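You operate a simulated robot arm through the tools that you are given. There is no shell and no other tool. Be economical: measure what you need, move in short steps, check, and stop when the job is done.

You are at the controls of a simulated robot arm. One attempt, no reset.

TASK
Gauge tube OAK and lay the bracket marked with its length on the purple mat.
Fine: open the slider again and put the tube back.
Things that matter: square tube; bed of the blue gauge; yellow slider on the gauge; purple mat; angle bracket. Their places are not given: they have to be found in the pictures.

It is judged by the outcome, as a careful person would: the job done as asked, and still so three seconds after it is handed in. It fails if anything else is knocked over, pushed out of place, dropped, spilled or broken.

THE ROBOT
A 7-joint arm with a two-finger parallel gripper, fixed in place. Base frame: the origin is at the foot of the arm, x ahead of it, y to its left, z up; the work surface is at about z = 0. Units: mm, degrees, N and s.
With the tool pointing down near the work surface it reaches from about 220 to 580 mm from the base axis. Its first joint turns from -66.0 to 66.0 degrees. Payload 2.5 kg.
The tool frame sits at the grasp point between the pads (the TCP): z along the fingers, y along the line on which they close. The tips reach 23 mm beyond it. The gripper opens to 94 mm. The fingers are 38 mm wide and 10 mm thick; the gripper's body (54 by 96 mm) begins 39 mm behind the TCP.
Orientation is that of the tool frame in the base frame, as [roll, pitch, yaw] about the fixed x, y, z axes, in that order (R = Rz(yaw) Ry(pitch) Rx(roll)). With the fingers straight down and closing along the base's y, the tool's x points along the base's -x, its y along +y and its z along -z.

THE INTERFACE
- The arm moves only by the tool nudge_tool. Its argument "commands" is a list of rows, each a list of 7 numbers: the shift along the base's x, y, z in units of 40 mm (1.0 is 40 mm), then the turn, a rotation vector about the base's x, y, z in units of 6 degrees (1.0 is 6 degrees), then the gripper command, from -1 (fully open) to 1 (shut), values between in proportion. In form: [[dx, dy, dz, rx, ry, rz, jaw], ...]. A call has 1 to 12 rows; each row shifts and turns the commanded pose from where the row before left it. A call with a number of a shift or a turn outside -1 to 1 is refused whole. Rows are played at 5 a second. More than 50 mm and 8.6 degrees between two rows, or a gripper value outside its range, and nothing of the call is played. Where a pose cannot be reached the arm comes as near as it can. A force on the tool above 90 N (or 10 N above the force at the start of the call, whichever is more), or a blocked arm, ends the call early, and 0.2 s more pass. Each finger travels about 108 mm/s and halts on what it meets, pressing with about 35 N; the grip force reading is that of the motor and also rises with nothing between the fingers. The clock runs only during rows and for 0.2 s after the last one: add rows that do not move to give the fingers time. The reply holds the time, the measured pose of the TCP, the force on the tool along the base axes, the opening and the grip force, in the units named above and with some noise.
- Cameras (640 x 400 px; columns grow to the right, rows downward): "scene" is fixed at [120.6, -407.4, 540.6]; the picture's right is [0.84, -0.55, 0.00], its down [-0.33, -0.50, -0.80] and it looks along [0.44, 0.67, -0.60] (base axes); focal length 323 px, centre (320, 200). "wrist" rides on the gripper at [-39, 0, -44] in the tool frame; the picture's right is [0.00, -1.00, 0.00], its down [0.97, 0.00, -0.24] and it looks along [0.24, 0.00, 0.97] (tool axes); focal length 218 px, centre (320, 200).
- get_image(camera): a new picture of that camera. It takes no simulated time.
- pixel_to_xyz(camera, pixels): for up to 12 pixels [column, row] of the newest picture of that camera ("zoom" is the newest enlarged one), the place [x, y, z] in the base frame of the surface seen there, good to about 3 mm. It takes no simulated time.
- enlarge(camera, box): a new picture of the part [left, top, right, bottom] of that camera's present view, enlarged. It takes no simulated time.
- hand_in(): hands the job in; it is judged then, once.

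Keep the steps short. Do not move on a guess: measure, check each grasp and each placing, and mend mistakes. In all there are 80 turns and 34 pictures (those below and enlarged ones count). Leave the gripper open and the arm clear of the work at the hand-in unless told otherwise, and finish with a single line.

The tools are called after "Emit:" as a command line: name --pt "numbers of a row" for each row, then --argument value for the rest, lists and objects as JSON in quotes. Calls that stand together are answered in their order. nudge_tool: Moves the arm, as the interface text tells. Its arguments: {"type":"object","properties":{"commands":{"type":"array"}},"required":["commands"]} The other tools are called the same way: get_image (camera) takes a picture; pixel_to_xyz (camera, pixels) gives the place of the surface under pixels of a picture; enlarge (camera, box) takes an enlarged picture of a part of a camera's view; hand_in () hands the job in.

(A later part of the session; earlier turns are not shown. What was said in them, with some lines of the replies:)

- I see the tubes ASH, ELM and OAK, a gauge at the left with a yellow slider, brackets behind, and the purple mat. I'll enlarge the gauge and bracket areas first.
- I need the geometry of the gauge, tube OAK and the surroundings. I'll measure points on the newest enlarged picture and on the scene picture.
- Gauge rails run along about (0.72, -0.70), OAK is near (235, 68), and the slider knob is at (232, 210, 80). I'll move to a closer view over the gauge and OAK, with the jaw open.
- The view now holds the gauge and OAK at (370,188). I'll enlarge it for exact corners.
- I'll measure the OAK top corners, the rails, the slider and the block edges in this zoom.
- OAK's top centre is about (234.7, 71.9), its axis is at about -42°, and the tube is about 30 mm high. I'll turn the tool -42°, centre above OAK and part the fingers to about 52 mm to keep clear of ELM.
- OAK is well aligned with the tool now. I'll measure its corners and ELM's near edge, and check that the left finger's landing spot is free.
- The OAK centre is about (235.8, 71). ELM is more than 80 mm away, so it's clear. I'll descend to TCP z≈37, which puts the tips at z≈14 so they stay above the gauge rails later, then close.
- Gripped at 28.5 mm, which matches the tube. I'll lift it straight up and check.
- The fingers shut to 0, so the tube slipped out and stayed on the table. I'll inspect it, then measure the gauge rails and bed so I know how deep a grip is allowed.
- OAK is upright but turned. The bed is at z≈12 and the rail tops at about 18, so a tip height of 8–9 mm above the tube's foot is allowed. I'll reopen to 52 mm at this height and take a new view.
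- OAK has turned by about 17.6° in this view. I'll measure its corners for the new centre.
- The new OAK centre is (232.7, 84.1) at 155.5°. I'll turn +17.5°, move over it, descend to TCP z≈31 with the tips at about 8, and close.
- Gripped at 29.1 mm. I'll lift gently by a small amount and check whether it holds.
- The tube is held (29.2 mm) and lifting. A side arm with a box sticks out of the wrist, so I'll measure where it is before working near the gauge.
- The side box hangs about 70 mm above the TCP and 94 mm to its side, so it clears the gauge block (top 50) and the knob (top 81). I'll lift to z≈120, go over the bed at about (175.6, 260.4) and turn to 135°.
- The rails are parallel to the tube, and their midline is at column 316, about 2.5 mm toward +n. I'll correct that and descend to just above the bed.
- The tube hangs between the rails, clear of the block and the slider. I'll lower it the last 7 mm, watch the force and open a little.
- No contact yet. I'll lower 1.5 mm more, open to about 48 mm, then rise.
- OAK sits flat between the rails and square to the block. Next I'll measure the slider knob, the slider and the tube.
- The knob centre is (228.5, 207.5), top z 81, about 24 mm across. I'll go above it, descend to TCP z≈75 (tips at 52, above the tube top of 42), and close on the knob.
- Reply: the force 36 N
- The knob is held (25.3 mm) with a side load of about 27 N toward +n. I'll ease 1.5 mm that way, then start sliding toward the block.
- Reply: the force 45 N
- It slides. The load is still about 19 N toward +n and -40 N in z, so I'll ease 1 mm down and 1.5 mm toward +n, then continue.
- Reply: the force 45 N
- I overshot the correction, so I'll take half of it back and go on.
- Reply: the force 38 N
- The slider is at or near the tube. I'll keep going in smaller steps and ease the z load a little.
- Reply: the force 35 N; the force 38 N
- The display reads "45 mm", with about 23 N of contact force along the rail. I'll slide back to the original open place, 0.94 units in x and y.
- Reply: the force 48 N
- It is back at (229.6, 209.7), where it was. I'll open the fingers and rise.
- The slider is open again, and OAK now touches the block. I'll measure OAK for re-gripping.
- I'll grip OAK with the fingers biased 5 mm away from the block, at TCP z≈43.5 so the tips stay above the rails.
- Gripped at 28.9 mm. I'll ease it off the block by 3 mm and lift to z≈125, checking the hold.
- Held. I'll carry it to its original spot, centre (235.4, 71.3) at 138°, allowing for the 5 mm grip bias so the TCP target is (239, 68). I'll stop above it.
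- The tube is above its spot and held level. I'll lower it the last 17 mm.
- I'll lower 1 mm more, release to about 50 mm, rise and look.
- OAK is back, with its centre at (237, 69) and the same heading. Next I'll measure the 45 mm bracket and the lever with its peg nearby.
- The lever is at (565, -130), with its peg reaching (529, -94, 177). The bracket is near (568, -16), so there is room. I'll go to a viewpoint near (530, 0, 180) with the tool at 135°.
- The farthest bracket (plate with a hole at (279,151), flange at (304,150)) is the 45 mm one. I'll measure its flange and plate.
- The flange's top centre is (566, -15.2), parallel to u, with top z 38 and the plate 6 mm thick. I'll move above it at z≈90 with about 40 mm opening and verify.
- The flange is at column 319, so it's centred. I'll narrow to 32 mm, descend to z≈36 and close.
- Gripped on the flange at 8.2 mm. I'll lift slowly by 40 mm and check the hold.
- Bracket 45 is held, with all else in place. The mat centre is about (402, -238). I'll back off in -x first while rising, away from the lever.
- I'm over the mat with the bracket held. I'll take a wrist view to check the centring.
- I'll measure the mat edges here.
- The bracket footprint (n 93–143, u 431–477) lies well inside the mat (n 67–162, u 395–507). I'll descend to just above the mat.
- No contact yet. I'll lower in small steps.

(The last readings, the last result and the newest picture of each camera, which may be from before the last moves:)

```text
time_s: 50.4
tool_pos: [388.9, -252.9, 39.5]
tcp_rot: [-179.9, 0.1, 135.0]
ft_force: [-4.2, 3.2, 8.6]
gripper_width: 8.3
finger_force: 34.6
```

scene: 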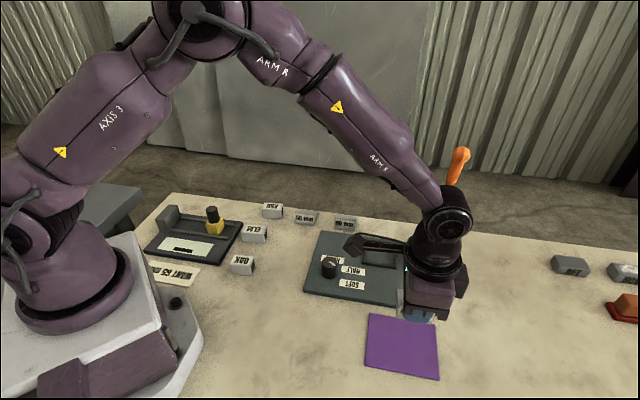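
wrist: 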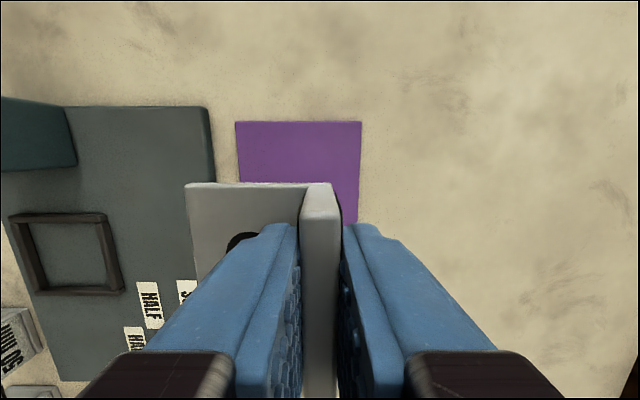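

Contact shows (fz 8.6 N). I'll open gently to about 30 mm and rise straight up.

Emit:
nudge_tool --pt "0 0 0 0 0 0 0.6" --pt "0 0 0 0 0 0 0.35" --pt "0 0 0 0 0 0 0.35" --pt "0 0 0.3 0 0 0 0.35" --pt "0 0 0.6 0 0 0 0.35" --pt "0 0 0.8 0 0 0 0.35" --pt "0 0 0.8 0 0 0 -0.5" --pt "-0.5 0.4 0.6 0 0 0 -1" --pt "-0.7 0.6 0.4 0 0 0 -1" --pt "-0.7 0.6 0 0 0 0 -1" --pt "0 0 0 0 0 0 -1"

Emit:
get_image --camera "scene"

Emit:
enlarge --camera "scene" --box '[350, 290, 460, 390]'

```text
time_s: 52.8
tool_pos: [312.0, -187.2, 177.9]
tcp_rot: [-180.0, 0.0, 135.1]
ft_force: [0.4, 0.0, 0.5]
gripper_width: 93.9
finger_force: 0.1
```

```text
4 pictures are left
```

scene: 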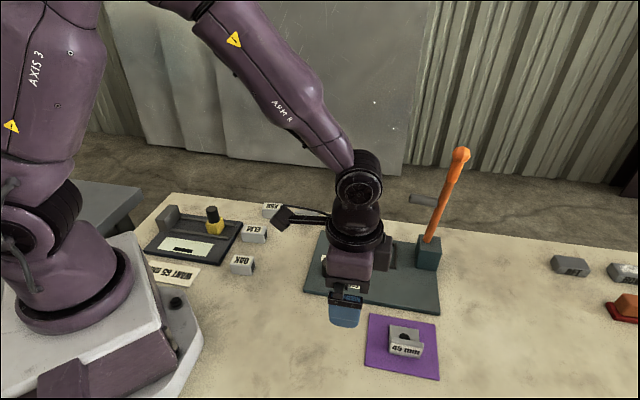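

```text
4.00 times, centred on (405, 340) of scene
```

zoom: 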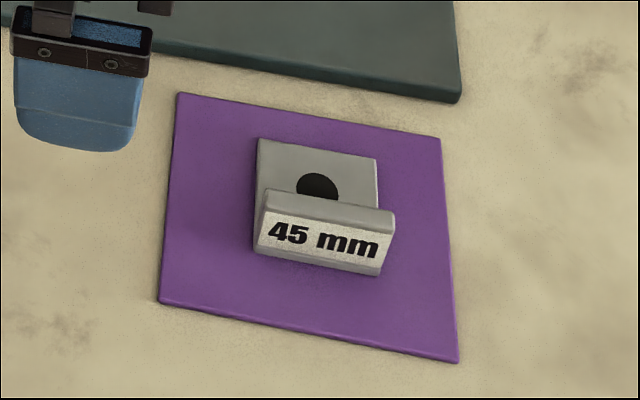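

The 45 mm bracket lies flat in the middle of the mat. The slider is open, OAK is back, the gripper is open and the arm is clear, so I'm handing in.

Emit:
hand_in

```text
The job is handed in.
```

OAK gauged at 45 mm: the 45 mm bracket lies flat on the purple mat, the slider is open again, and the tube is back within about 3 mm of where it started, after slipping from the first grasp and turning slightly on the table.
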